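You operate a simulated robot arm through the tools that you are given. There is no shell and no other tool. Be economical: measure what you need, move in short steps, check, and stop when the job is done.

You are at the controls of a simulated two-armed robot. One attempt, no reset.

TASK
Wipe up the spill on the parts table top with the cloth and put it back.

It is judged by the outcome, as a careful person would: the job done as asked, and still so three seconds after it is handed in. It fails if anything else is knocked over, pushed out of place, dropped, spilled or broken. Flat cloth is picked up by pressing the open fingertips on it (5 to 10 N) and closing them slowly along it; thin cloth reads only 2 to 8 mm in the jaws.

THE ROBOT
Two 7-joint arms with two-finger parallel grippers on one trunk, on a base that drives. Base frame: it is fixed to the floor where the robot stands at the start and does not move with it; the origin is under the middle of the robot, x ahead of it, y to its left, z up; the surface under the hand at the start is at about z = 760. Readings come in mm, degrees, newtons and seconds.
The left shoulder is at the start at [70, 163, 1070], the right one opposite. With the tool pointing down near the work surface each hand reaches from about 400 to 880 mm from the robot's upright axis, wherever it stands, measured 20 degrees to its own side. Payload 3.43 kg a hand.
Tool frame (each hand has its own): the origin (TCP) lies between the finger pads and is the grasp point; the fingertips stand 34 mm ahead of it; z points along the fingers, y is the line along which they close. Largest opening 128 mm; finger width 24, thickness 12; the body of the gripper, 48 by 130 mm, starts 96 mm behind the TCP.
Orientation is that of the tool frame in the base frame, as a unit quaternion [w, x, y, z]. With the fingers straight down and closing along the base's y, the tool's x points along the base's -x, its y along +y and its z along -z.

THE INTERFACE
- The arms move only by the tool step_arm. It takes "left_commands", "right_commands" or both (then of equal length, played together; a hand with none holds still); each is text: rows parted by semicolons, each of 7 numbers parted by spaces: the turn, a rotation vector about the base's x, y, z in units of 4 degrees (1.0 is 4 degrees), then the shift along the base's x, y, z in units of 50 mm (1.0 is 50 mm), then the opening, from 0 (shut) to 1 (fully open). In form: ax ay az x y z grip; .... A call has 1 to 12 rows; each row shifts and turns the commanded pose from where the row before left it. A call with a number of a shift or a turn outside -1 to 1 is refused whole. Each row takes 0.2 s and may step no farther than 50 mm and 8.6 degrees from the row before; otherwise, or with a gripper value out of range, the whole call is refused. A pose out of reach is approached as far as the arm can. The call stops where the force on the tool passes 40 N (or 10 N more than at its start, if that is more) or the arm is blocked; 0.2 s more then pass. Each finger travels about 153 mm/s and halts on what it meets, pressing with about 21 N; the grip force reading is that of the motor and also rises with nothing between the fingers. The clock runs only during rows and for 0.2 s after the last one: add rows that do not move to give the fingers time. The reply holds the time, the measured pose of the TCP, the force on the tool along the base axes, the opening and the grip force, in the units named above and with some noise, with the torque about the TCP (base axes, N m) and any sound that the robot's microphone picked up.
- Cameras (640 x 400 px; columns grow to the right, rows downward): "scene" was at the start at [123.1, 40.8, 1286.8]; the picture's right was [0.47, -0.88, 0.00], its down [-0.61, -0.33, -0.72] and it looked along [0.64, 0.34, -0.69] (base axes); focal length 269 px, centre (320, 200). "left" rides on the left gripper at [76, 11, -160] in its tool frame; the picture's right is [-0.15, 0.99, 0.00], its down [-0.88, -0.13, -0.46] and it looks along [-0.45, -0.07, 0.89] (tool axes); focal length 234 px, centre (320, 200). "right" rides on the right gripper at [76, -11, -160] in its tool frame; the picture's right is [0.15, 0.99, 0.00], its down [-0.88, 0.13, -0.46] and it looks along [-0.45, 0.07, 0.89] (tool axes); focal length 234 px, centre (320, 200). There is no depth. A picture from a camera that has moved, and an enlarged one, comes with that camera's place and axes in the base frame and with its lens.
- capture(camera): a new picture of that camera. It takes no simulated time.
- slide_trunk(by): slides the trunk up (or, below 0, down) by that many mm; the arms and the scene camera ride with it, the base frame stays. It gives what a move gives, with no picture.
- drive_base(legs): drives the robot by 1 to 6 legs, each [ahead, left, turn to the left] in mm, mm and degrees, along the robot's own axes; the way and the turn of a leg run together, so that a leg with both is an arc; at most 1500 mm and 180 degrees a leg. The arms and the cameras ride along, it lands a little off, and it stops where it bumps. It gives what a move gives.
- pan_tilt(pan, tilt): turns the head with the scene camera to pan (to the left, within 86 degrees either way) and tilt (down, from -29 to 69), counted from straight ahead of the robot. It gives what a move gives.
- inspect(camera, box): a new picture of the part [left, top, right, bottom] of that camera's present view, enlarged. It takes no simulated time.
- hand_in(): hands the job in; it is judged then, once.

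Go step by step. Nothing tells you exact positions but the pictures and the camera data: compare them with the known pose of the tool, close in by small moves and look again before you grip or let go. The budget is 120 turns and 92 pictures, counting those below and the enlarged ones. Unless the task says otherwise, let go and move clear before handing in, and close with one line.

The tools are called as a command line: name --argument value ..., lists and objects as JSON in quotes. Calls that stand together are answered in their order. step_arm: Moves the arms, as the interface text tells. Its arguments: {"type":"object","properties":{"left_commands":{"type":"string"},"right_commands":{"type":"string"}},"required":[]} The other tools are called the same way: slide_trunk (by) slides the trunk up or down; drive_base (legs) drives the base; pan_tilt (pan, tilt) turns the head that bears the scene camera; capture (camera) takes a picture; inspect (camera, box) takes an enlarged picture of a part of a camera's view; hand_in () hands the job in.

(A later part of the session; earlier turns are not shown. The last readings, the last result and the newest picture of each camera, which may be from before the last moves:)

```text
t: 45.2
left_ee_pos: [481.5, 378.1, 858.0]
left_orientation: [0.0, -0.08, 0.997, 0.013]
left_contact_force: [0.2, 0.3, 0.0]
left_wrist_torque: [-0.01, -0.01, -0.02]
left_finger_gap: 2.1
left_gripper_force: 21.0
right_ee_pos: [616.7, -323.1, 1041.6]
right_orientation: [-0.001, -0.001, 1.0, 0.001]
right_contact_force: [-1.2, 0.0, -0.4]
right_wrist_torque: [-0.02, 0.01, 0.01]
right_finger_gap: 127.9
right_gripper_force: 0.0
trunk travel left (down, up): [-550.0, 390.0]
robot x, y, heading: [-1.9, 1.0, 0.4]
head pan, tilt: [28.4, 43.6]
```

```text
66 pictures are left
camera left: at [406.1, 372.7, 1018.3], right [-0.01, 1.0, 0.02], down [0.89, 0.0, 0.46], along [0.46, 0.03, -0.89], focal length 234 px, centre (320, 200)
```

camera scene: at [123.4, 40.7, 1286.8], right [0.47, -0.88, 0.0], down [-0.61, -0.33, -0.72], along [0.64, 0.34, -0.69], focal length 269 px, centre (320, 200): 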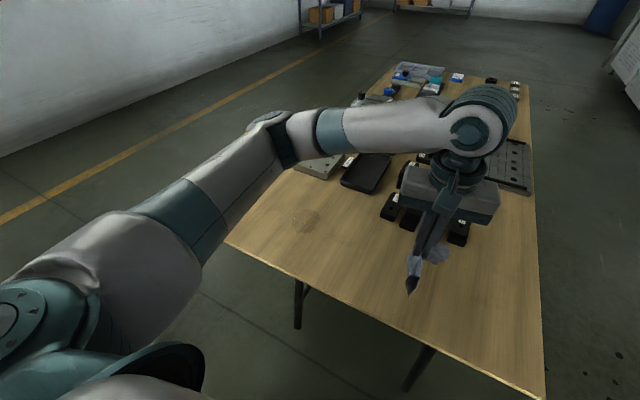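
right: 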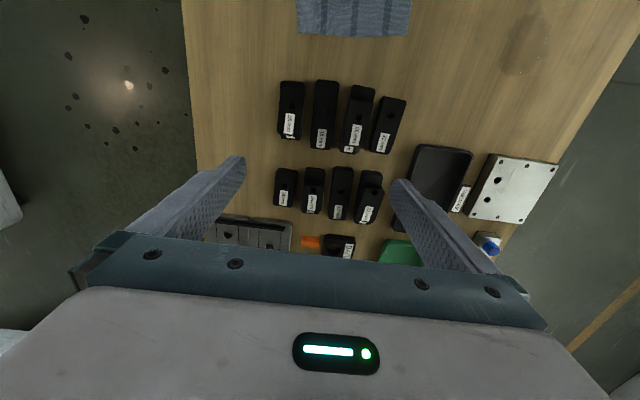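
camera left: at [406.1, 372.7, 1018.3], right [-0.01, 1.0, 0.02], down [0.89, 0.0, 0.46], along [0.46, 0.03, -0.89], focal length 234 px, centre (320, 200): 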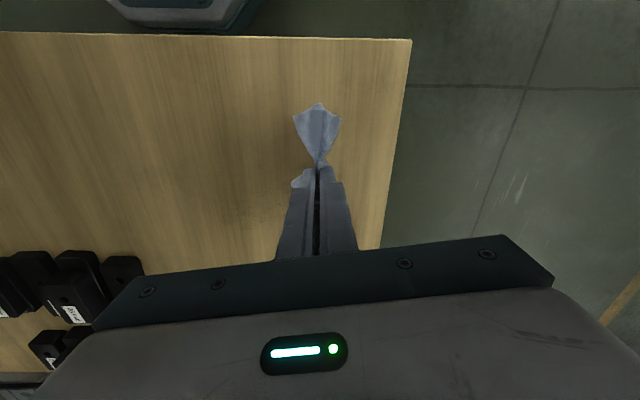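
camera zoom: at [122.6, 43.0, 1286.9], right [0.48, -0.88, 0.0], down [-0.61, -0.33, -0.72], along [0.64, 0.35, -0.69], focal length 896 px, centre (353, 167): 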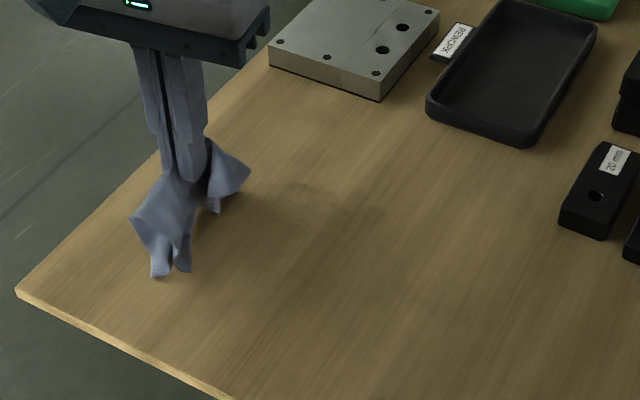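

That last stroke was stopped by a force limit, and the follow-on call ran past the table's left edge. Nothing was knocked, and I won't chain strokes blind again. I'll correct the small tilt, move aside and look at what remains.

step_arm --left_commands "-0.37 0 -0.28 0.1 -0.9 0 0;0 0 0 0.2 -0.9 0 0;0 0 0 0.2 -0.9 0 0;0 0 0 0.2 -0.9 0 0;0 0 0 0 -0.9 0 0;0 0 0 0 0 0 0"

capture --camera "left"

inspect --camera "scene" --box '[230, 160, 380, 260]'

```text
t: 46.6
left_ee_pos: [516.4, 150.0, 860.5]
left_orientation: [0.0, -0.071, 0.997, 0.0]
left_contact_force: [0.5, -0.7, -0.3]
left_wrist_torque: [-0.02, -0.01, 0.02]
left_finger_gap: 2.2
left_gripper_force: 21.1
right_ee_pos: [616.1, -322.6, 1041.0]
right_orientation: [0.0, -0.001, 1.0, 0.0]
right_contact_force: [-0.2, 1.0, 0.4]
right_wrist_torque: [-0.02, 0.03, -0.01]
right_finger_gap: 127.9
right_gripper_force: 0.1
trunk travel left (down, up): [-550.0, 390.0]
robot x, y, heading: [3.2, -1.4, 0.4]
head pan, tilt: [28.4, 43.6]
```

```text
65 pictures are left
camera left: at [441.0, 151.9, 1020.0], right [0.01, 1.0, 0.0], down [0.89, 0.0, 0.46], along [0.46, 0.0, -0.89], focal length 234 px, centre (320, 200)
```

left: 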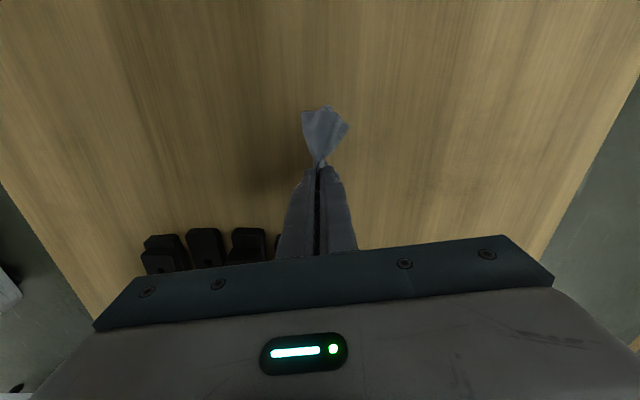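

```text
4.00 times, centred on (305, 210) of scene
camera zoom: at [122.8, 43.2, 1286.8], right [0.48, -0.88, 0.0], down [-0.61, -0.33, -0.72], along [0.64, 0.35, -0.69], focal length 1075 px, centre (380, 160)
```

zoom: 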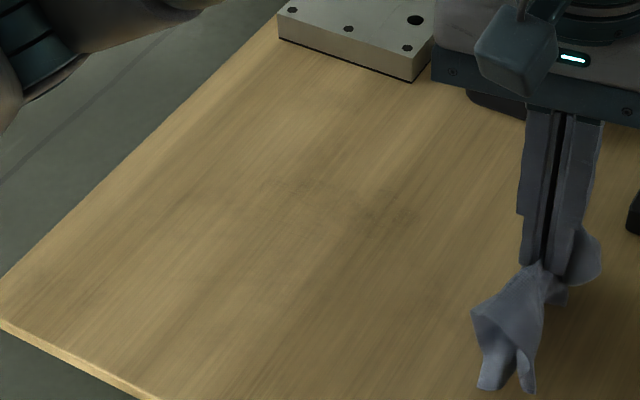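

Only faint traces are left in the far band, about x 540–580, y 260–360. I'll do another round of strokes there.

step_arm --left_commands "0 0 0 0.6 0.75 0 0;0 0 0 0.6 0.8 -0.2 0;0 0 0 0.1 0.1 -0.5 0;0 0 0 0 0 -0.4 0;0 0 0 0 0 -0.18 0;0 0 0 0 0 0 0"

```text
refused: row 2 steps farther than a row can; nothing moved
```

step_arm --left_commands "0 0 0 0.5 0.6 0 0;0 0 0 0.5 0.6 0 0;0 0 0 0.3 0.45 -0.4 0;0 0 0 0 0 -0.4 0;0 0 0 0 0 -0.3 0;0 0 0 0 0 -0.18 0;0 0 0 0 0 0 0"

```text
t: 48.2
left_ee_pos: [580.1, 233.3, 796.9]
left_orientation: [0.0, -0.07, 0.998, -0.001]
left_contact_force: [2.1, 1.6, 8.1]
left_wrist_torque: [0.0, -0.06, -0.01]
left_finger_gap: 2.1
left_gripper_force: 20.7
right_ee_pos: [617.0, -323.8, 1041.3]
right_orientation: [0.0, 0.0, 1.0, -0.001]
right_contact_force: [-0.2, 0.1, 0.0]
right_wrist_torque: [-0.01, -0.01, 0.01]
right_finger_gap: 128.3
right_gripper_force: 0.0
trunk travel left (down, up): [-550.0, 390.0]
robot x, y, heading: [-0.7, 1.1, 0.3]
head pan, tilt: [28.4, 43.6]
```

step_arm --left_commands "0 0 0 0 0.6 -0.01 0;0 0 0 0 0.6 0 0;0 0 0 0 0.6 0 0;0 0 0 0 0.6 0 0;0 0 0 0 0.4 0 0;0 0 0 -0.2 0 0 0;0 0 0 0 -0.6 0 0;0 0 0 0 -0.6 0 0;0 0 0 0 -0.6 0 0;0 0 0 0 -0.6 0 0;0 0 0 0 -0.3 0 0;0 0 0 -0.2 0 0 0"

```text
t: 50.8
left_ee_pos: [561.5, 236.8, 795.9]
left_orientation: [-0.001, -0.069, 0.998, -0.001]
left_contact_force: [3.0, 0.3, 7.7]
left_wrist_torque: [-0.02, -0.12, 0.01]
left_finger_gap: 1.9
left_gripper_force: 20.7
right_ee_pos: [617.0, -324.4, 1040.5]
right_orientation: [0.0, -0.001, 1.0, 0.001]
right_contact_force: [0.7, -0.5, 0.3]
right_wrist_torque: [-0.02, 0.0, 0.01]
right_finger_gap: 128.3
right_gripper_force: 0.0
trunk travel left (down, up): [-550.0, 390.0]
robot x, y, heading: [0.9, 4.8, 0.1]
head pan, tilt: [28.4, 43.6]
```

step_arm --left_commands "0 0 0 0 0.6 0 0;0 0 0 0 0.6 0 0;0 0 0 0 0.6 0 0;0 0 0 0 0.6 0 0;0 0 0 0 0.4 0 0;0 0 0 -0.2 0 0 0;0 0 0 0 -0.6 0 0;0 0 0 0 -0.6 0 0;0 0 0 0 -0.6 0 0;0 0 0 0 -0.6 0 0;0 0 0 0 -0.3 0 0;0 0 0 -0.2 0 0 0"

```text
t: 53.4
left_ee_pos: [541.9, 243.0, 796.3]
left_orientation: [0.0, -0.07, 0.998, -0.001]
left_contact_force: [3.3, -0.2, 10.0]
left_wrist_torque: [-0.01, -0.14, 0.01]
left_finger_gap: 2.2
left_gripper_force: 20.8
right_ee_pos: [616.6, -323.7, 1041.9]
right_orientation: [0.001, -0.001, 1.0, 0.0]
right_contact_force: [-0.8, 0.0, -0.4]
right_wrist_torque: [0.02, -0.01, 0.0]
right_finger_gap: 127.9
right_gripper_force: 0.1
trunk travel left (down, up): [-550.0, 390.0]
robot x, y, heading: [1.8, -0.2, 0.2]
head pan, tilt: [28.4, 43.6]
```

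step_arm --left_commands "0 0 0 0 0.6 0 0;0 0 0 0 0.6 0 0;0 0 0 0 0.6 0 0;0 0 0 0 0.6 0 0;0 0 0 0 0.2 0 0;0 0 0 -0.25 0 0 0;0 0 0 0 -0.6 0 0;0 0 0 0 -0.6 0 0;0 0 0 0 -0.6 0 0;0 0 0 0 -0.6 0 0;0 0 0 0 -0.3 0 0;0 0 0 -0.25 0 0 0"

```text
t: 56.0
left_ee_pos: [517.4, 236.1, 795.7]
left_orientation: [0.002, -0.069, 0.998, -0.001]
left_contact_force: [6.9, -0.5, 19.6]
left_wrist_torque: [-0.03, -0.29, 0.03]
left_finger_gap: 2.1
left_gripper_force: 21.1
right_ee_pos: [617.1, -325.2, 1041.3]
right_orientation: [0.0, -0.001, 1.0, 0.001]
right_contact_force: [0.1, -0.1, 0.0]
right_wrist_torque: [0.05, -0.01, -0.01]
right_finger_gap: 127.8
right_gripper_force: 0.0
trunk travel left (down, up): [-550.0, 390.0]
robot x, y, heading: [-3.2, -1.8, -0.1]
head pan, tilt: [28.4, 43.6]
```

step_arm --left_commands "0 0 0 0 0.6 0.008 0;0 0 0 0 0.6 0 0;0 0 0 0 0.6 0 0;0 0 0 0 0.6 0 0;0 0 0 0 0.2 0 0;0 0 0 -0.3 0 0.006 0;0 0 0 0 -0.6 0 0;0 0 0 0 -0.6 0 0;0 0 0 0 -0.6 0 0;0 0 0 0 -0.6 0 0;0 0 0 0 -0.2 0 0;0 0 0 -0.3 0 0 0"

```text
t: 58.6
left_ee_pos: [486.5, 237.3, 794.8]
left_orientation: [0.001, -0.069, 0.998, -0.001]
left_contact_force: [4.9, -1.2, 14.4]
left_wrist_torque: [-0.02, -0.23, 0.02]
left_finger_gap: 2.2
left_gripper_force: 21.0
right_ee_pos: [615.9, -324.6, 1041.0]
right_orientation: [0.002, -0.001, 1.0, 0.0]
right_contact_force: [0.0, 0.4, -0.4]
right_wrist_torque: [0.0, -0.05, 0.0]
right_finger_gap: 127.9
right_gripper_force: 0.1
trunk travel left (down, up): [-550.0, 390.0]
robot x, y, heading: [-2.4, 0.8, 0.2]
head pan, tilt: [28.4, 43.6]
```

step_arm --left_commands "0 0 0 0 0.6 0.01 0;0 0 0 0 0.6 0 0;0 0 0 0 0.6 0 0;0 0 0 0 0.6 0 0;0 0 0 0 -0.6 0 0;0 0 0 0 -0.6 0 0;0 0 0 0 -0.6 0 0;0 0 0 0 -0.6 0 0;0 0 0 0 -0.4 0.8 0;0 0 0 0 -0.8 0.5 0;0 0 0 0 -0.9 0.1 0;0 0 0 0 0 0 0"

inspect --camera "scene" --box '[230, 160, 380, 260]'

capture --camera "left"

```text
t: 61.2
left_ee_pos: [484.8, 135.8, 866.1]
left_orientation: [0.0, -0.071, 0.997, -0.002]
left_contact_force: [-0.7, -0.7, -0.2]
left_wrist_torque: [-0.04, 0.02, -0.02]
left_finger_gap: 1.9
left_gripper_force: 21.1
right_ee_pos: [616.6, -322.8, 1040.7]
right_orientation: [0.0, -0.001, 1.0, 0.0]
right_contact_force: [0.8, 1.3, -0.1]
right_wrist_torque: [0.0, -0.02, 0.02]
right_finger_gap: 128.0
right_gripper_force: 0.0
trunk travel left (down, up): [-550.0, 390.0]
robot x, y, heading: [2.6, 3.1, 0.1]
head pan, tilt: [28.4, 43.6]
```

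```text
4.00 times, centred on (305, 210) of scene
camera zoom: at [122.5, 43.2, 1286.9], right [0.48, -0.88, 0.0], down [-0.61, -0.33, -0.72], along [0.64, 0.35, -0.69], focal length 1075 px, centre (380, 160)
```

zoom: 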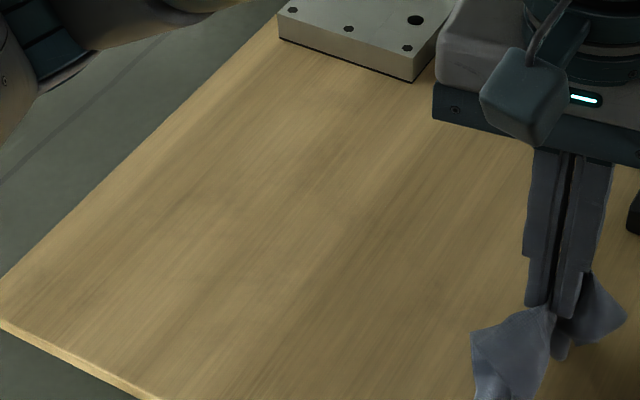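

```text
62 pictures are left
camera left: at [410.0, 136.1, 1026.3], right [0.01, 1.0, 0.0], down [0.89, 0.0, 0.46], along [0.46, 0.0, -0.89], focal length 234 px, centre (320, 200)
```

left: 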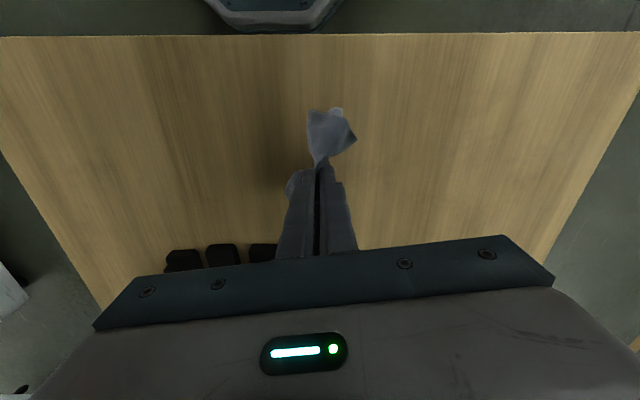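

The table is clean. Now I'll carry the cloth back to its original spot at (473, 16) and lower it.

step_arm --left_commands "0 0 0 -0.05 -0.6 0 0;0 0 0 -0.05 -0.8 0 0;0 0 0 -0.1 -0.6 0 0;0 0 0 -0.04 -0.4 0 0;0 0 0 0 0 -0.4 0;0 0 0 0 0 -0.3 0;0 0 0 0 0 -0.2 0;0 0 0 0 0 -0.2 0;0 0 0 0 0 -0.15 0;0 0 0 0 0 -0.1 0;0 0 0 0 0 0 0"

capture --camera "left"

inspect --camera "scene" --box '[320, 200, 500, 320]'

```text
t: 63.6
left_ee_pos: [474.2, 12.4, 798.3]
left_orientation: [-0.001, -0.07, 0.998, -0.001]
left_contact_force: [-0.3, -0.1, 1.2]
left_wrist_torque: [0.0, 0.0, -0.02]
left_finger_gap: 2.0
left_gripper_force: 21.4
right_ee_pos: [617.9, -323.8, 1040.2]
right_orientation: [-0.001, -0.001, 1.0, 0.0]
right_contact_force: [0.1, 0.6, -0.2]
right_wrist_torque: [0.0, 0.0, 0.01]
right_finger_gap: 127.9
right_gripper_force: 0.1
trunk travel left (down, up): [-550.0, 390.0]
robot x, y, heading: [-0.2, 2.7, 0.4]
head pan, tilt: [28.4, 43.6]
```

```text
61 pictures are left
camera left: at [398.7, 14.2, 958.6], right [0.01, 1.0, 0.0], down [0.89, -0.01, 0.46], along [0.46, 0.0, -0.89], focal length 234 px, centre (320, 200)
```

left: 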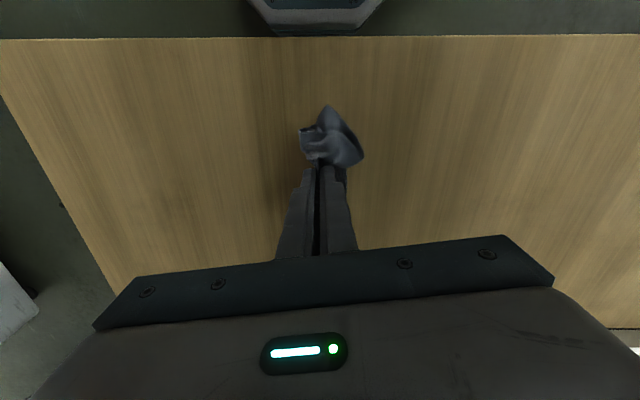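

```text
3.33 times, centred on (410, 260) of scene
camera zoom: at [122.8, 42.0, 1286.9], right [0.48, -0.88, 0.0], down [-0.61, -0.33, -0.72], along [0.64, 0.35, -0.69], focal length 896 px, centre (20, 0)
```

zoom: 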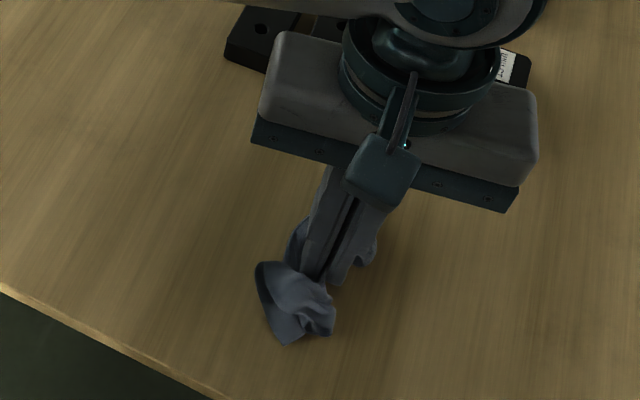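

The cloth is back over its spot but gathered up. I'll press lightly and open slowly, so the fingertips spread the fold back out.

step_arm --left_commands "0 0 0 0 0 -0.03 0;0 0 0 0 0 -0.02 0;0 0 0 0 0 0 0;0 0 0 0 0 0 0.03;0 0 0 0 0 0 0.06;0 0 0 0 0 0 0.1;0 0 0 0 0 0 0.14;0 0 0 0 0 0 0.18;0 0 0 0 0 0 0.22;0 0 0 0 0 0 0.26"

capture --camera "left"

```text
t: 65.8
left_ee_pos: [474.0, 13.2, 797.5]
left_orientation: [-0.001, -0.07, 0.998, 0.0]
left_contact_force: [-0.1, -1.5, 2.3]
left_wrist_torque: [0.05, 0.01, 0.01]
left_finger_gap: 32.6
left_gripper_force: 0.1
right_ee_pos: [617.6, -322.9, 1039.7]
right_orientation: [0.0, 0.0, 1.0, 0.0]
right_contact_force: [0.2, -0.5, -0.4]
right_wrist_torque: [-0.03, 0.02, 0.03]
right_finger_gap: 127.9
right_gripper_force: 0.0
trunk travel left (down, up): [-550.0, 390.0]
robot x, y, heading: [-0.5, 3.6, 0.3]
head pan, tilt: [28.4, 43.6]
```

```text
59 pictures are left
camera left: at [398.9, 14.3, 956.2], right [0.01, 1.0, 0.0], down [0.89, -0.01, 0.45], along [0.45, 0.0, -0.89], focal length 234 px, centre (320, 200)
```

left: 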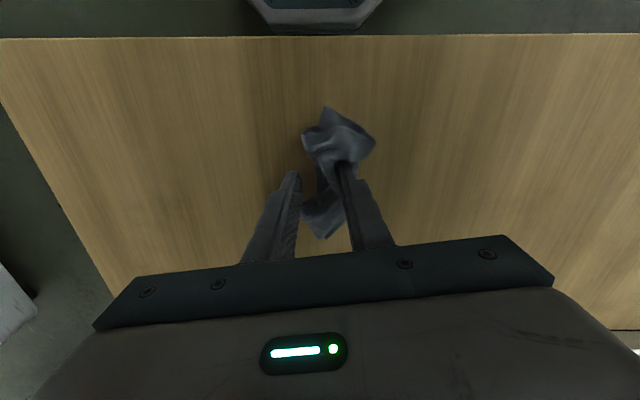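

It stays bunched between the fingers. I'll lift clear and look at how it lies.

step_arm --left_commands "0 0 0 0 0 0 0.35;0 0 0 0 0 0.4 0.5;0 0 0 0 0 0.9 0.5;0 0 0 0 0.5 0.8 0.5;0 0 0 0 0.95 0.2 0.5;0 0 0 0 0.95 0 0.5;0 0 0 0 0.95 0 0.5;0 0 0 0 0 0 0.5"

inspect --camera "scene" --box '[340, 220, 480, 315]'

capture --camera "left"

```text
t: 67.6
left_ee_pos: [475.0, 182.4, 913.7]
left_orientation: [-0.001, -0.07, 0.998, 0.0]
left_contact_force: [0.1, 0.3, -0.6]
left_wrist_torque: [0.04, 0.02, 0.05]
left_finger_gap: 64.2
left_gripper_force: 0.1
right_ee_pos: [617.7, -324.5, 1039.0]
right_orientation: [-0.001, -0.001, 1.0, 0.001]
right_contact_force: [0.3, -0.7, -0.4]
right_wrist_torque: [0.03, 0.04, 0.01]
right_finger_gap: 128.0
right_gripper_force: 0.1
trunk travel left (down, up): [-550.0, 390.0]
robot x, y, heading: [3.5, 1.8, 0.1]
head pan, tilt: [28.4, 43.6]
```

```text
4.21 times, centred on (410, 268) of scene
camera zoom: at [123.5, 40.8, 1286.8], right [0.48, -0.88, 0.0], down [-0.61, -0.33, -0.72], along [0.64, 0.35, -0.69], focal length 1131 px, centre (-59, -84)
```

zoom: 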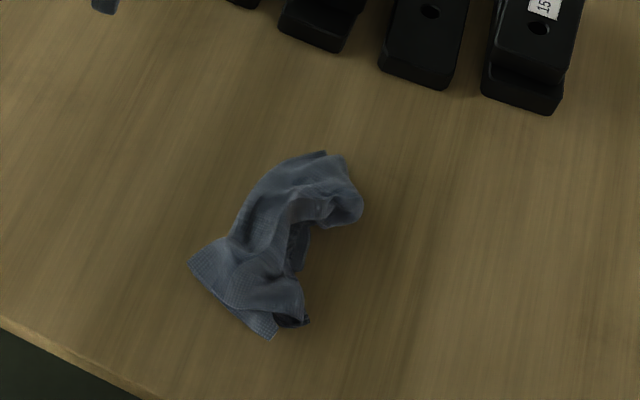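

```text
57 pictures are left
camera left: at [400.2, 182.5, 1073.7], right [0.01, 1.0, 0.0], down [0.89, -0.01, 0.45], along [0.45, 0.0, -0.89], focal length 234 px, centre (320, 200)
```

left: 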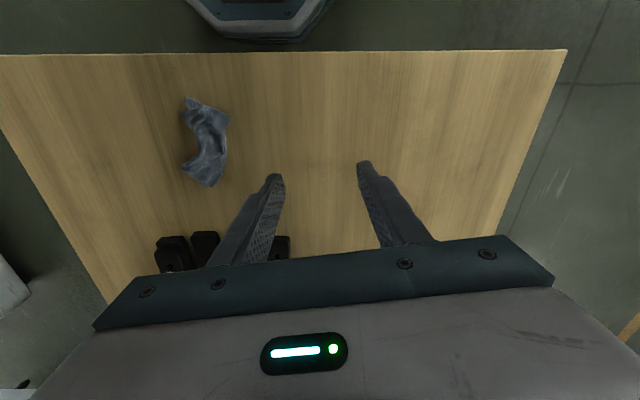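

The cloth is back on its spot but crumpled. I'll try to smooth it by pressing closed fingertips on its middle and opening them outward.

step_arm --left_commands "0 0 0 0 -0.9 -0.2 0;0 0 0 0 -0.9 -0.4 0;0 0 0 0 -0.9 -0.4 0;0 0 0 0 -0.3 -0.6 0;0 0 0 0 0 -0.2 0;0 0 0 0 0 -0.2 0;0 0 0 0 0 -0.16 0;0 0 0 0 0 0 0"

capture --camera "left"

```text
t: 69.4
left_ee_pos: [474.0, 32.5, 804.1]
left_orientation: [-0.001, -0.07, 0.998, -0.001]
left_contact_force: [0.3, 0.0, 1.3]
left_wrist_torque: [0.01, 0.03, -0.01]
left_finger_gap: 0.1
left_gripper_force: 21.2
right_ee_pos: [617.1, -324.1, 1040.3]
right_orientation: [0.0, -0.001, 1.0, 0.0]
right_contact_force: [-0.1, -0.2, -0.6]
right_wrist_torque: [0.0, 0.04, 0.01]
right_finger_gap: 128.0
right_gripper_force: 0.1
trunk travel left (down, up): [-550.0, 390.0]
robot x, y, heading: [-6.3, -0.5, 0.3]
head pan, tilt: [28.4, 43.6]
```

```text
56 pictures are left
camera left: at [398.7, 33.3, 963.8], right [0.01, 1.0, 0.0], down [0.89, -0.01, 0.46], along [0.46, 0.0, -0.89], focal length 234 px, centre (320, 200)
```

left: 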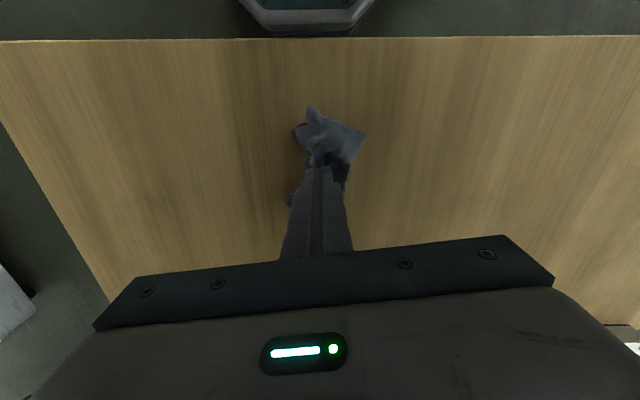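

step_arm --left_commands "0 0 0 0 0 -0.08 0;0 0 0 0 0 -0.05 0;0 0 0 0 0 0 0;0 0 0 0 0 -0.02 0.06;0 0 0 0 0 0 0.12;0 0 0 0 0 0 0.18;0 0 0 0 0 0 0.24;0 0 0 0 0 0 0.3;0 0 0 0 0 0 0.36;0 0 0 0 0 0 0.42;0 0 0 0 0 0 0.5;0 0 0 0 0 0 0.6"

capture --camera "left"

```text
t: 72.0
left_ee_pos: [475.6, 32.6, 797.4]
left_orientation: [-0.001, -0.07, 0.998, 0.0]
left_contact_force: [0.6, -0.8, -0.3]
left_wrist_torque: [-0.01, 0.05, 0.02]
left_finger_gap: 76.6
left_gripper_force: 0.0
right_ee_pos: [617.7, -323.8, 1040.8]
right_orientation: [0.0, 0.0, 1.0, 0.0]
right_contact_force: [-0.5, -0.2, 0.2]
right_wrist_torque: [-0.02, 0.03, -0.01]
right_finger_gap: 128.0
right_gripper_force: 0.1
trunk travel left (down, up): [-550.0, 390.0]
robot x, y, heading: [-0.1, -0.2, 0.2]
head pan, tilt: [28.4, 43.6]
```

```text
55 pictures are left
camera left: at [398.9, 32.5, 956.8], right [0.01, 1.0, 0.0], down [0.89, -0.01, 0.46], along [0.46, 0.0, -0.89], focal length 234 px, centre (320, 200)
```

left: 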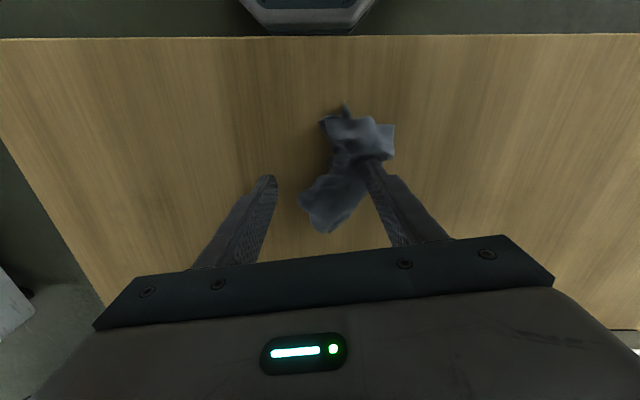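

Spreading just shifted it sideways. I'll lift and look for a free corner that I can use to lay the cloth out properly.

step_arm --left_commands "0 0 0 0 0 0.4 0.6;0 0 0 0 0 0.9 0.5;0 0 0 0 0.5 0.8 0.5;0 0 0 0 0.95 0.2 0.5;0 0 0 0 0.95 0 0.5;0 0 0 0 0.95 0 0.5;0 0 0 0 0 0 0.5"

inspect --camera "scene" --box '[340, 220, 480, 315]'

inspect --camera "left" --box '[140, 60, 300, 220]'

```text
t: 73.6
left_ee_pos: [475.1, 198.7, 910.8]
left_orientation: [-0.001, -0.07, 0.998, 0.0]
left_contact_force: [0.3, -0.5, -0.9]
left_wrist_torque: [0.01, 0.03, 0.0]
left_finger_gap: 64.0
left_gripper_force: 0.1
right_ee_pos: [617.3, -324.9, 1039.7]
right_orientation: [0.0, -0.001, 1.0, 0.001]
right_contact_force: [0.6, -0.3, -0.2]
right_wrist_torque: [0.02, 0.01, -0.02]
right_finger_gap: 128.1
right_gripper_force: 0.0
trunk travel left (down, up): [-550.0, 390.0]
robot x, y, heading: [1.1, 1.6, 0.0]
head pan, tilt: [28.4, 43.6]
```

```text
4.21 times, centred on (410, 268) of scene
camera zoom: at [123.6, 40.7, 1286.8], right [0.48, -0.88, 0.0], down [-0.61, -0.33, -0.72], along [0.64, 0.35, -0.69], focal length 1131 px, centre (-59, -84)
```

zoom: 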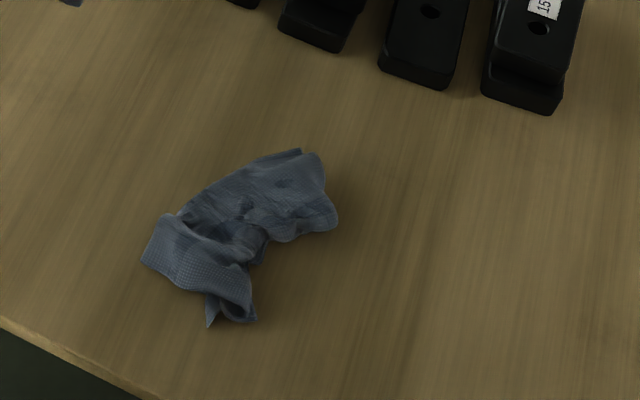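

```text
2.50 times, centred on (220, 140) of left
camera zoom: at [399.3, 199.3, 1071.2], right [0.01, 1.0, 0.0], down [0.89, -0.01, 0.45], along [0.45, 0.0, -0.89], focal length 585 px, centre (570, 350)
```

zoom: 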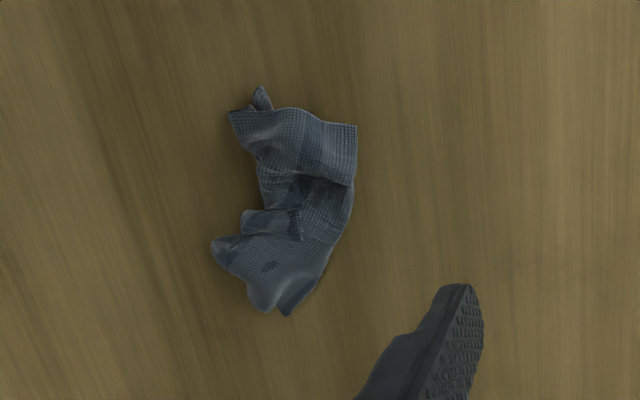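

The cloth's +y edge seems to run from about (432, 95) to (528, 40), with the rest bunched toward −y. I'll turn the hand 90° to pinch the middle of that edge, lift, and lay the cloth out from −y to +y.

step_arm --left_commands "0 0 1 0 0 0 0.5;0 0 1 0 0 0 0.5;0 0 1 0 0 0 0.5;0 0 1 0 0 0 0.5;0 0 1 0 0 0 0.5;0 0 1 0 0 0 0.5;0 0 1 0 0 0 0.5;0 0 1 0 0 0 0.5;0 0 1 0 0 0 0.5;0 0 1 0 0 0 0.5;0 0 0 0 0 0 0.5"

```text
t: 76.0
left_ee_pos: [476.1, 198.5, 910.5]
left_orientation: [0.0, -0.408, 0.913, -0.001]
left_contact_force: [0.0, -0.1, -0.5]
left_wrist_torque: [0.0, 0.01, 0.0]
left_finger_gap: 63.8
left_gripper_force: 0.1
right_ee_pos: [617.6, -324.0, 1040.0]
right_orientation: [0.0, -0.001, 1.0, 0.0]
right_contact_force: [-0.3, 0.3, -0.2]
right_wrist_torque: [-0.01, -0.01, -0.02]
right_finger_gap: 127.9
right_gripper_force: 0.1
trunk travel left (down, up): [-550.0, 390.0]
robot x, y, heading: [-3.5, 1.8, 0.2]
head pan, tilt: [28.4, 43.6]
```

step_arm --left_commands "0 0 1 0 -0.8 0 0.5;0 0 1 0 -0.9 0 0.5;0 0 1 -0.12 -0.9 0 0.5;0 0 0 0 0 -0.8 0.5;0 0 0 0 0 -0.7 0.5;0 0 0 0 0 -0.3 0.5;0 0 0 0 0 0 0.5"

capture --camera "left"

inspect --camera "scene" --box '[320, 200, 500, 320]'

```text
t: 77.6
left_ee_pos: [469.0, 69.9, 821.2]
left_orientation: [0.0, -0.5, 0.866, 0.0]
left_contact_force: [0.1, 0.2, 0.0]
left_wrist_torque: [0.01, 0.03, 0.03]
left_finger_gap: 63.9
left_gripper_force: 0.0
right_ee_pos: [617.0, -323.5, 1040.3]
right_orientation: [0.0, -0.001, 1.0, 0.0]
right_contact_force: [-0.1, 0.2, 0.4]
right_wrist_torque: [0.0, -0.05, 0.02]
right_finger_gap: 127.9
right_gripper_force: 0.0
trunk travel left (down, up): [-550.0, 390.0]
robot x, y, heading: [-3.7, 1.8, 0.2]
head pan, tilt: [28.4, 43.6]
```

```text
52 pictures are left
camera left: at [421.9, 9.7, 981.5], right [-0.78, 0.62, 0.0], down [0.55, 0.7, 0.46], along [0.28, 0.36, -0.89], focal length 234 px, centre (320, 200)
```

left: 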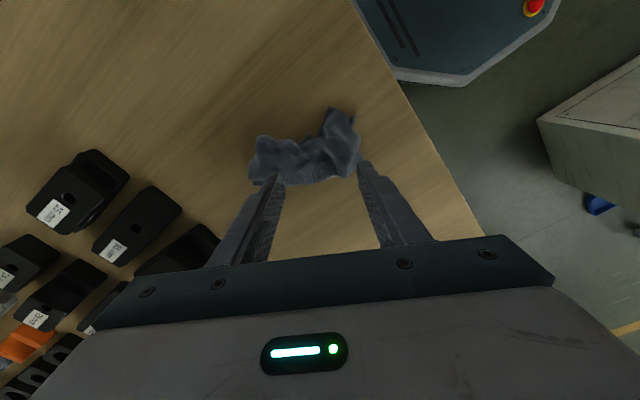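

```text
3.33 times, centred on (410, 260) of scene
camera zoom: at [123.0, 42.0, 1286.9], right [0.48, -0.88, 0.0], down [-0.61, -0.33, -0.72], along [0.64, 0.35, -0.69], focal length 896 px, centre (20, 0)
```

zoom: 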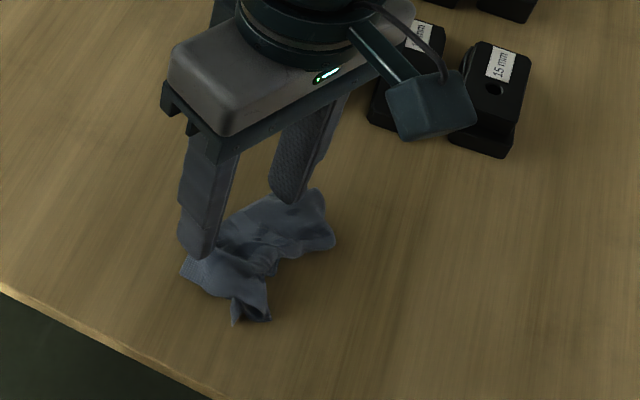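

The fingertips sit about 14 mm inside that edge. I'll lower and close slowly.

step_arm --left_commands "0 0 0 0 0 -0.2 0.5;0 0 0 0 0 -0.15 0.5;0 0 0 0 0 -0.1 0.5;0 0 0 0 0 -0.06 0.5;0 0 0 0 0 0 0.5"

```text
t: 78.8
left_ee_pos: [469.9, 68.7, 795.9]
left_orientation: [0.001, -0.501, 0.865, -0.001]
left_contact_force: [-0.9, 1.9, 13.2]
left_wrist_torque: [-0.23, -0.36, 0.09]
left_finger_gap: 63.3
left_gripper_force: 0.0
right_ee_pos: [616.2, -323.8, 1040.9]
right_orientation: [0.001, -0.001, 1.0, 0.0]
right_contact_force: [0.1, -0.3, 0.0]
right_wrist_torque: [0.01, 0.02, -0.03]
right_finger_gap: 128.0
right_gripper_force: 0.1
trunk travel left (down, up): [-550.0, 390.0]
robot x, y, heading: [-1.0, 3.5, 0.2]
head pan, tilt: [28.4, 43.6]
```

step_arm --left_commands "0 0 0 0 0 0.006 0.46;0 0 0 0 0 0 0.41;0 0 0 0 0 0 0.36;0 0 0 0 0 0 0.31;0 0 0 0 0 0 0.26;0 0 0 0 0 0 0.21;0 0 0 0 0 0 0.16;0 0 0 0 0 0 0.11;0 0 0 0 0 0 0.06;0 0 0 0 0 0 0;0 0 0 0 0 0 0"

capture --camera "left"

```text
t: 81.2
left_ee_pos: [469.6, 68.8, 796.7]
left_orientation: [0.0, -0.5, 0.866, -0.001]
left_contact_force: [3.5, -1.5, 12.2]
left_wrist_torque: [-0.21, -0.11, 0.05]
left_finger_gap: 6.3
left_gripper_force: 21.1
right_ee_pos: [616.7, -324.7, 1040.7]
right_orientation: [0.001, -0.001, 1.0, -0.001]
right_contact_force: [0.9, 0.2, -0.2]
right_wrist_torque: [0.0, 0.03, 0.02]
right_finger_gap: 128.0
right_gripper_force: 0.0
trunk travel left (down, up): [-550.0, 390.0]
robot x, y, heading: [0.4, 4.2, 0.3]
head pan, tilt: [28.4, 43.6]
```

```text
50 pictures are left
camera left: at [421.6, 9.0, 956.3], right [-0.78, 0.62, 0.0], down [0.55, 0.7, 0.46], along [0.28, 0.36, -0.89], focal length 234 px, centre (320, 200)
```

left: 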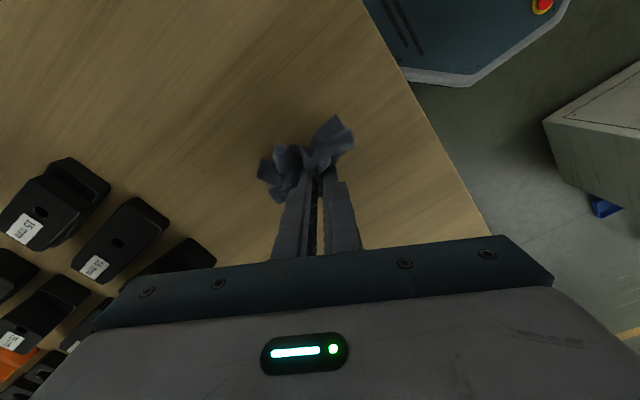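

It's gripped, with several layers in the jaws. I'll lift it high and see how it hangs.

step_arm --left_commands "0 0 0 0 0 0.4 0;0 0 0 0 0 0.9 0;0 0 0 0 0 0.9 0;0 0 0 0 0 0.9 0;0 0 0 0 0 0.9 0;0 0 0 0 0 0 0;0 0 0 0 0 0 0"

inspect --camera "scene" --box '[320, 170, 500, 290]'

capture --camera "right"

```text
t: 82.8
left_ee_pos: [468.3, 66.0, 994.2]
left_orientation: [0.001, -0.5, 0.866, -0.001]
left_contact_force: [0.5, -0.2, -1.0]
left_wrist_torque: [0.04, -0.02, 0.02]
left_finger_gap: 4.5
left_gripper_force: 21.4
right_ee_pos: [617.0, -324.8, 1039.4]
right_orientation: [0.0, 0.0, 1.0, -0.001]
right_contact_force: [0.0, -0.1, 0.4]
right_wrist_torque: [-0.03, 0.01, 0.01]
right_finger_gap: 128.0
right_gripper_force: 0.0
trunk travel left (down, up): [-550.0, 390.0]
robot x, y, heading: [-1.7, 2.9, 0.3]
head pan, tilt: [28.4, 43.6]
```

```text
3.33 times, centred on (410, 230) of scene
camera zoom: at [122.7, 41.9, 1286.9], right [0.48, -0.88, 0.0], down [-0.61, -0.33, -0.72], along [0.64, 0.35, -0.69], focal length 896 px, centre (20, 100)
```

zoom: 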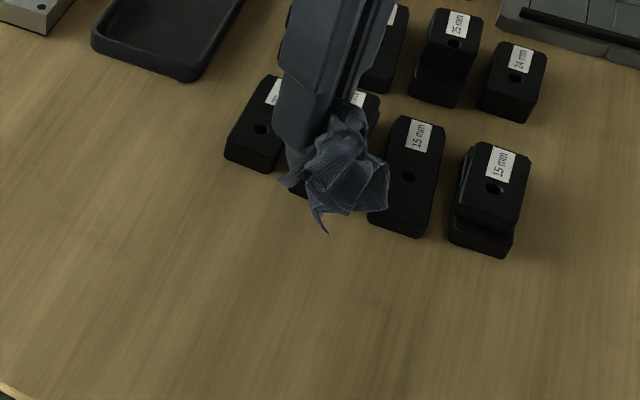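

```text
48 pictures are left
camera right: at [541.5, -336.3, 1200.0], right [-0.15, 0.99, 0.0], down [0.88, 0.13, 0.46], along [0.45, 0.07, -0.89], focal length 234 px, centre (320, 200)
```

right: 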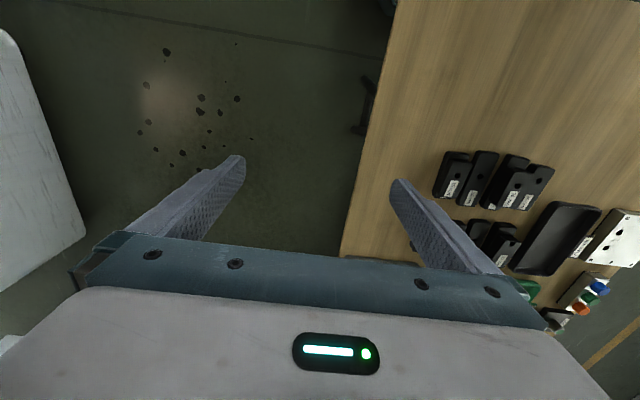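

It came up as a bundle with one corner hanging. I'll lay it back on its spot while moving, release it, and then take it by a single corner.

step_arm --left_commands "0 0 0 0 -0.6 -0.75 0;0 0 0 0 -0.6 -0.75 0;0 0 0 0 -0.1 -0.9 0;0 0 0 0 0.3 -0.6 0;0 0 0 0 0.5 -0.5 0;0 0 0 0 0.4 -0.3 0;0 0 0 0 0.4 -0.08 0;0 0 0 0 0 0 0;0 0 0 0 0 0 0.15;0 0 0 0 0 0.1 0.3;0 0 0 0 0 0.7 0.3;0 0 0 0 0 0.9 0.3"

step_arm --left_commands "0 0 0 0 0.9 0.3 0.3;0 0 0 0 0.9 0.3 0.3;0 0 0 0 0.9 0 0.3;0 0 0 0 0 0 0.3"

inspect --camera "scene" --box '[340, 220, 480, 315]'

capture --camera "left"

```text
t: 85.4
left_ee_pos: [468.3, 83.0, 885.8]
left_orientation: [-0.001, -0.5, 0.866, -0.001]
left_contact_force: [-0.1, -0.2, -0.3]
left_wrist_torque: [0.02, 0.01, 0.0]
left_finger_gap: 38.7
left_gripper_force: 0.1
right_ee_pos: [617.1, -323.6, 1041.3]
right_orientation: [0.001, -0.001, 1.0, -0.001]
right_contact_force: [-0.4, 0.7, 0.2]
right_wrist_torque: [0.0, -0.02, 0.01]
right_finger_gap: 128.0
right_gripper_force: 0.1
trunk travel left (down, up): [-550.0, 390.0]
robot x, y, heading: [0.7, 3.4, 0.1]
head pan, tilt: [28.4, 43.6]
```

```text
t: 86.4
left_ee_pos: [468.5, 217.1, 917.6]
left_orientation: [-0.001, -0.5, 0.866, -0.001]
left_contact_force: [0.3, -0.5, -0.4]
left_wrist_torque: [0.05, 0.03, -0.02]
left_finger_gap: 38.5
left_gripper_force: 0.0
right_ee_pos: [618.0, -324.8, 1039.7]
right_orientation: [0.0, -0.002, 1.0, 0.001]
right_contact_force: [1.0, -0.4, 0.7]
right_wrist_torque: [0.05, 0.02, -0.02]
right_finger_gap: 127.9
right_gripper_force: 0.1
trunk travel left (down, up): [-550.0, 390.0]
robot x, y, heading: [-1.1, 2.9, 0.3]
head pan, tilt: [28.4, 43.6]
```

```text
4.21 times, centred on (410, 268) of scene
camera zoom: at [123.5, 40.8, 1286.8], right [0.48, -0.88, 0.0], down [-0.61, -0.33, -0.72], along [0.64, 0.35, -0.69], focal length 1131 px, centre (-59, -84)
```

zoom: 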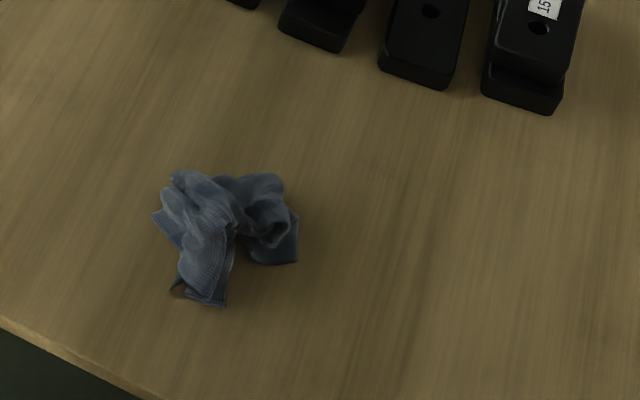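

```text
46 pictures are left
camera left: at [421.4, 158.4, 1077.1], right [-0.78, 0.62, 0.0], down [0.55, 0.7, 0.46], along [0.28, 0.36, -0.89], focal length 234 px, centre (320, 200)
```

left: 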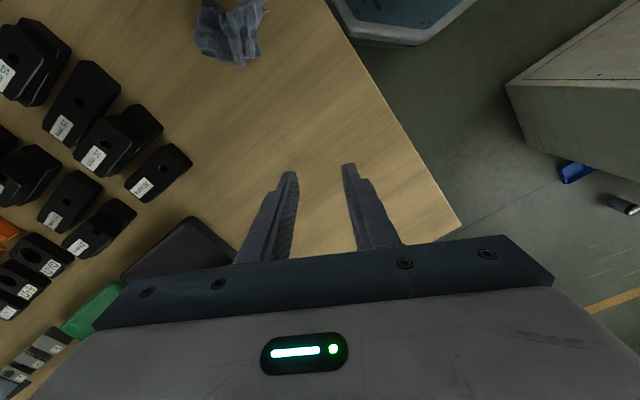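

The cloth lies with a free corner near (463, 98). I'll pinch only that corner with a narrow opening, let the cloth hang out straight, and lay it down by dragging.

step_arm --left_commands "0 0 0 -0.08 -0.9 -0.3 0.3;0 0 0 0 -0.9 -0.3 0.3;0 0 0 0 -0.7 -0.5 0.3;0 0 0 0 0 -0.7 0.3;0 0 0 0 0 0 0.3"

inspect --camera "left" --box '[220, 60, 420, 220]'

inspect --camera "scene" --box '[340, 220, 480, 315]'

```text
t: 87.6
left_ee_pos: [466.5, 92.6, 827.5]
left_orientation: [0.001, -0.5, 0.866, 0.0]
left_contact_force: [0.6, 0.0, 0.1]
left_wrist_torque: [0.06, 0.03, -0.03]
left_finger_gap: 38.2
left_gripper_force: 0.0
right_ee_pos: [616.8, -324.9, 1040.5]
right_orientation: [0.0, -0.001, 1.0, 0.0]
right_contact_force: [-0.2, 0.1, -0.6]
right_wrist_torque: [-0.03, 0.02, 0.0]
right_finger_gap: 128.1
right_gripper_force: 0.0
trunk travel left (down, up): [-550.0, 390.0]
robot x, y, heading: [0.8, 1.3, 0.3]
head pan, tilt: [28.4, 43.6]
```

```text
2.50 times, centred on (320, 140) of left
camera zoom: at [418.9, 33.0, 986.4], right [-0.78, 0.62, 0.0], down [0.55, 0.7, 0.46], along [0.28, 0.36, -0.89], focal length 585 px, centre (320, 350)
```

zoom: 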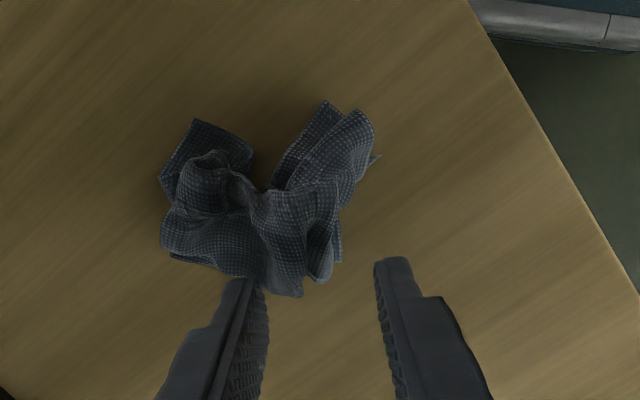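

```text
4.21 times, centred on (410, 268) of scene
camera zoom: at [122.8, 41.4, 1286.9], right [0.48, -0.88, 0.0], down [-0.61, -0.33, -0.72], along [0.64, 0.35, -0.69], focal length 1131 px, centre (-59, -84)
```

zoom: 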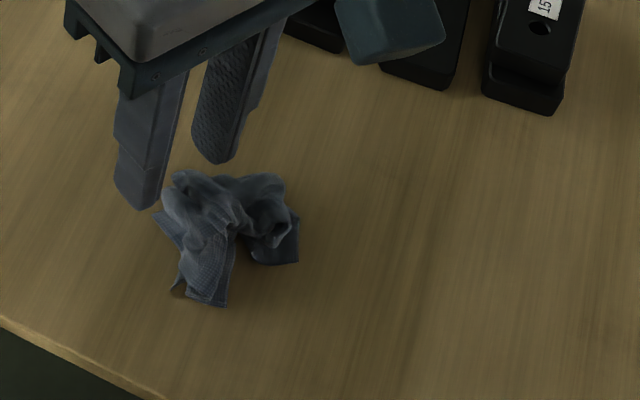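

step_arm --left_commands "0 0 0 0.1 -0.1 -0.2 0.3;0 0 0 0.04 -0.04 -0.2 0.3;0 0 0 0 0 -0.13 0.3;0 0 0 0 0 -0.06 0.3;0 0 0 0 0 -0.03 0.3;0 0 0 0 0 0 0.3"

inspect --camera "left" --box '[220, 60, 420, 220]'

```text
t: 89.0
left_ee_pos: [472.6, 86.3, 796.5]
left_orientation: [0.001, -0.5, 0.866, -0.001]
left_contact_force: [-0.2, -0.4, 1.3]
left_wrist_torque: [-0.06, 0.02, -0.03]
left_finger_gap: 38.2
left_gripper_force: 0.0
right_ee_pos: [617.5, -323.7, 1039.9]
right_orientation: [-0.001, -0.001, 1.0, 0.0]
right_contact_force: [-0.4, 0.8, -0.2]
right_wrist_torque: [0.01, 0.02, -0.01]
right_finger_gap: 127.8
right_gripper_force: 0.1
trunk travel left (down, up): [-550.0, 390.0]
robot x, y, heading: [0.8, 1.7, 0.2]
head pan, tilt: [28.4, 43.6]
```

```text
2.50 times, centred on (320, 140) of left
camera zoom: at [425.6, 26.8, 956.3], right [-0.78, 0.62, 0.0], down [0.55, 0.7, 0.46], along [0.28, 0.36, -0.89], focal length 585 px, centre (320, 350)
```

zoom: 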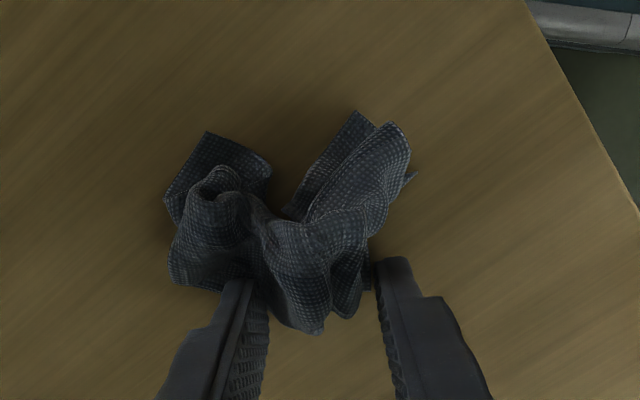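

step_arm --left_commands "0 0 0 0.06 0.1 -0.01 0.28;0 0 0 0 0.04 -0.01 0.24;0 0 0 0 0 0 0.2;0 0 0 0 0 0 0.15;0 0 0 0 0 0 0.1;0 0 0 0 0 0 0.05;0 0 0 0 0 0 0;0 0 0 0 0 0 0"

step_arm --left_commands "0 0 0 0 0 0.4 0;0 0 0 0 0 0.9 0;0 0 0 0 0 0.9 0;0 0 0 0 0 0.9 0;0 0 0 0 0 0.9 0;0 0 0 0 0 0 0;0 0 0 0 0 0 0"

inspect --camera "scene" --box '[300, 150, 480, 270]'

```text
t: 90.8
left_ee_pos: [475.6, 92.8, 795.9]
left_orientation: [0.001, -0.499, 0.866, 0.0]
left_contact_force: [0.4, -0.9, 12.1]
left_wrist_torque: [-0.16, -0.01, 0.0]
left_finger_gap: 4.5
left_gripper_force: 21.0
right_ee_pos: [616.3, -324.0, 1040.4]
right_orientation: [0.001, -0.001, 1.0, 0.0]
right_contact_force: [0.7, 0.9, -0.7]
right_wrist_torque: [0.03, 0.0, 0.0]
right_finger_gap: 128.1
right_gripper_force: 0.0
trunk travel left (down, up): [-550.0, 390.0]
robot x, y, heading: [1.9, 1.2, 0.3]
head pan, tilt: [28.4, 43.6]
```

```text
t: 92.4
left_ee_pos: [473.9, 90.7, 993.1]
left_orientation: [0.0, -0.5, 0.866, 0.0]
left_contact_force: [0.1, -0.8, -0.9]
left_wrist_torque: [0.01, -0.01, -0.02]
left_finger_gap: 3.8
left_gripper_force: 21.1
right_ee_pos: [617.0, -323.5, 1040.0]
right_orientation: [0.0, 0.0, 1.0, 0.0]
right_contact_force: [0.1, -0.8, -0.1]
right_wrist_torque: [-0.01, 0.01, 0.03]
right_finger_gap: 127.7
right_gripper_force: 0.0
trunk travel left (down, up): [-550.0, 390.0]
robot x, y, heading: [0.1, 1.0, 0.2]
head pan, tilt: [28.4, 43.6]
```

```text
3.33 times, centred on (390, 210) of scene
camera zoom: at [122.7, 41.9, 1286.9], right [0.48, -0.88, 0.0], down [-0.61, -0.33, -0.72], along [0.64, 0.35, -0.69], focal length 896 px, centre (87, 167)
```

zoom: 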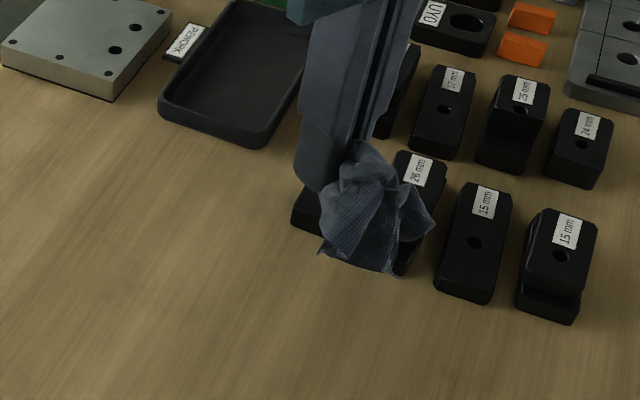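

It now hangs more openly, with a straight hem at the bottom. I'll touch the hem down at the −y side and lay it toward +y while lowering.

step_arm --left_commands "0 0 0 0 -0.8 -0.5 0;0 0 0 0 -0.8 -0.5 0;0 0 0 0 -0.8 -0.5 0;0 0 0 0 -0.3 -0.4 0;0 0 0 0 0 -0.3 0;0 0 0 0 0 0 0"

inspect --camera "scene" --box '[320, 190, 520, 320]'

```text
t: 93.8
left_ee_pos: [471.9, -43.3, 884.4]
left_orientation: [0.001, -0.499, 0.866, -0.001]
left_contact_force: [0.4, -0.1, -0.2]
left_wrist_torque: [0.02, 0.02, 0.01]
left_finger_gap: 3.9
left_gripper_force: 21.0
right_ee_pos: [617.9, -323.0, 1040.6]
right_orientation: [0.001, -0.001, 1.0, 0.0]
right_contact_force: [0.5, 0.2, 0.1]
right_wrist_torque: [0.0, 0.01, 0.0]
right_finger_gap: 127.8
right_gripper_force: 0.0
trunk travel left (down, up): [-550.0, 390.0]
robot x, y, heading: [1.0, 3.2, 0.3]
head pan, tilt: [28.4, 43.6]
```

```text
3.08 times, centred on (420, 255) of scene
camera zoom: at [122.9, 41.9, 1286.9], right [0.48, -0.88, 0.0], down [-0.61, -0.33, -0.72], along [0.64, 0.35, -0.69], focal length 827 px, centre (12, 31)
```

zoom: 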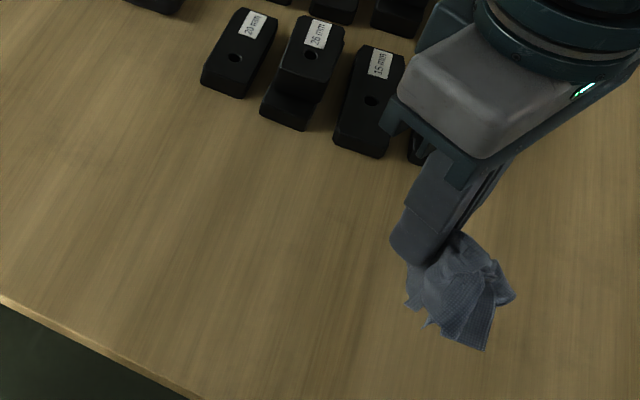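

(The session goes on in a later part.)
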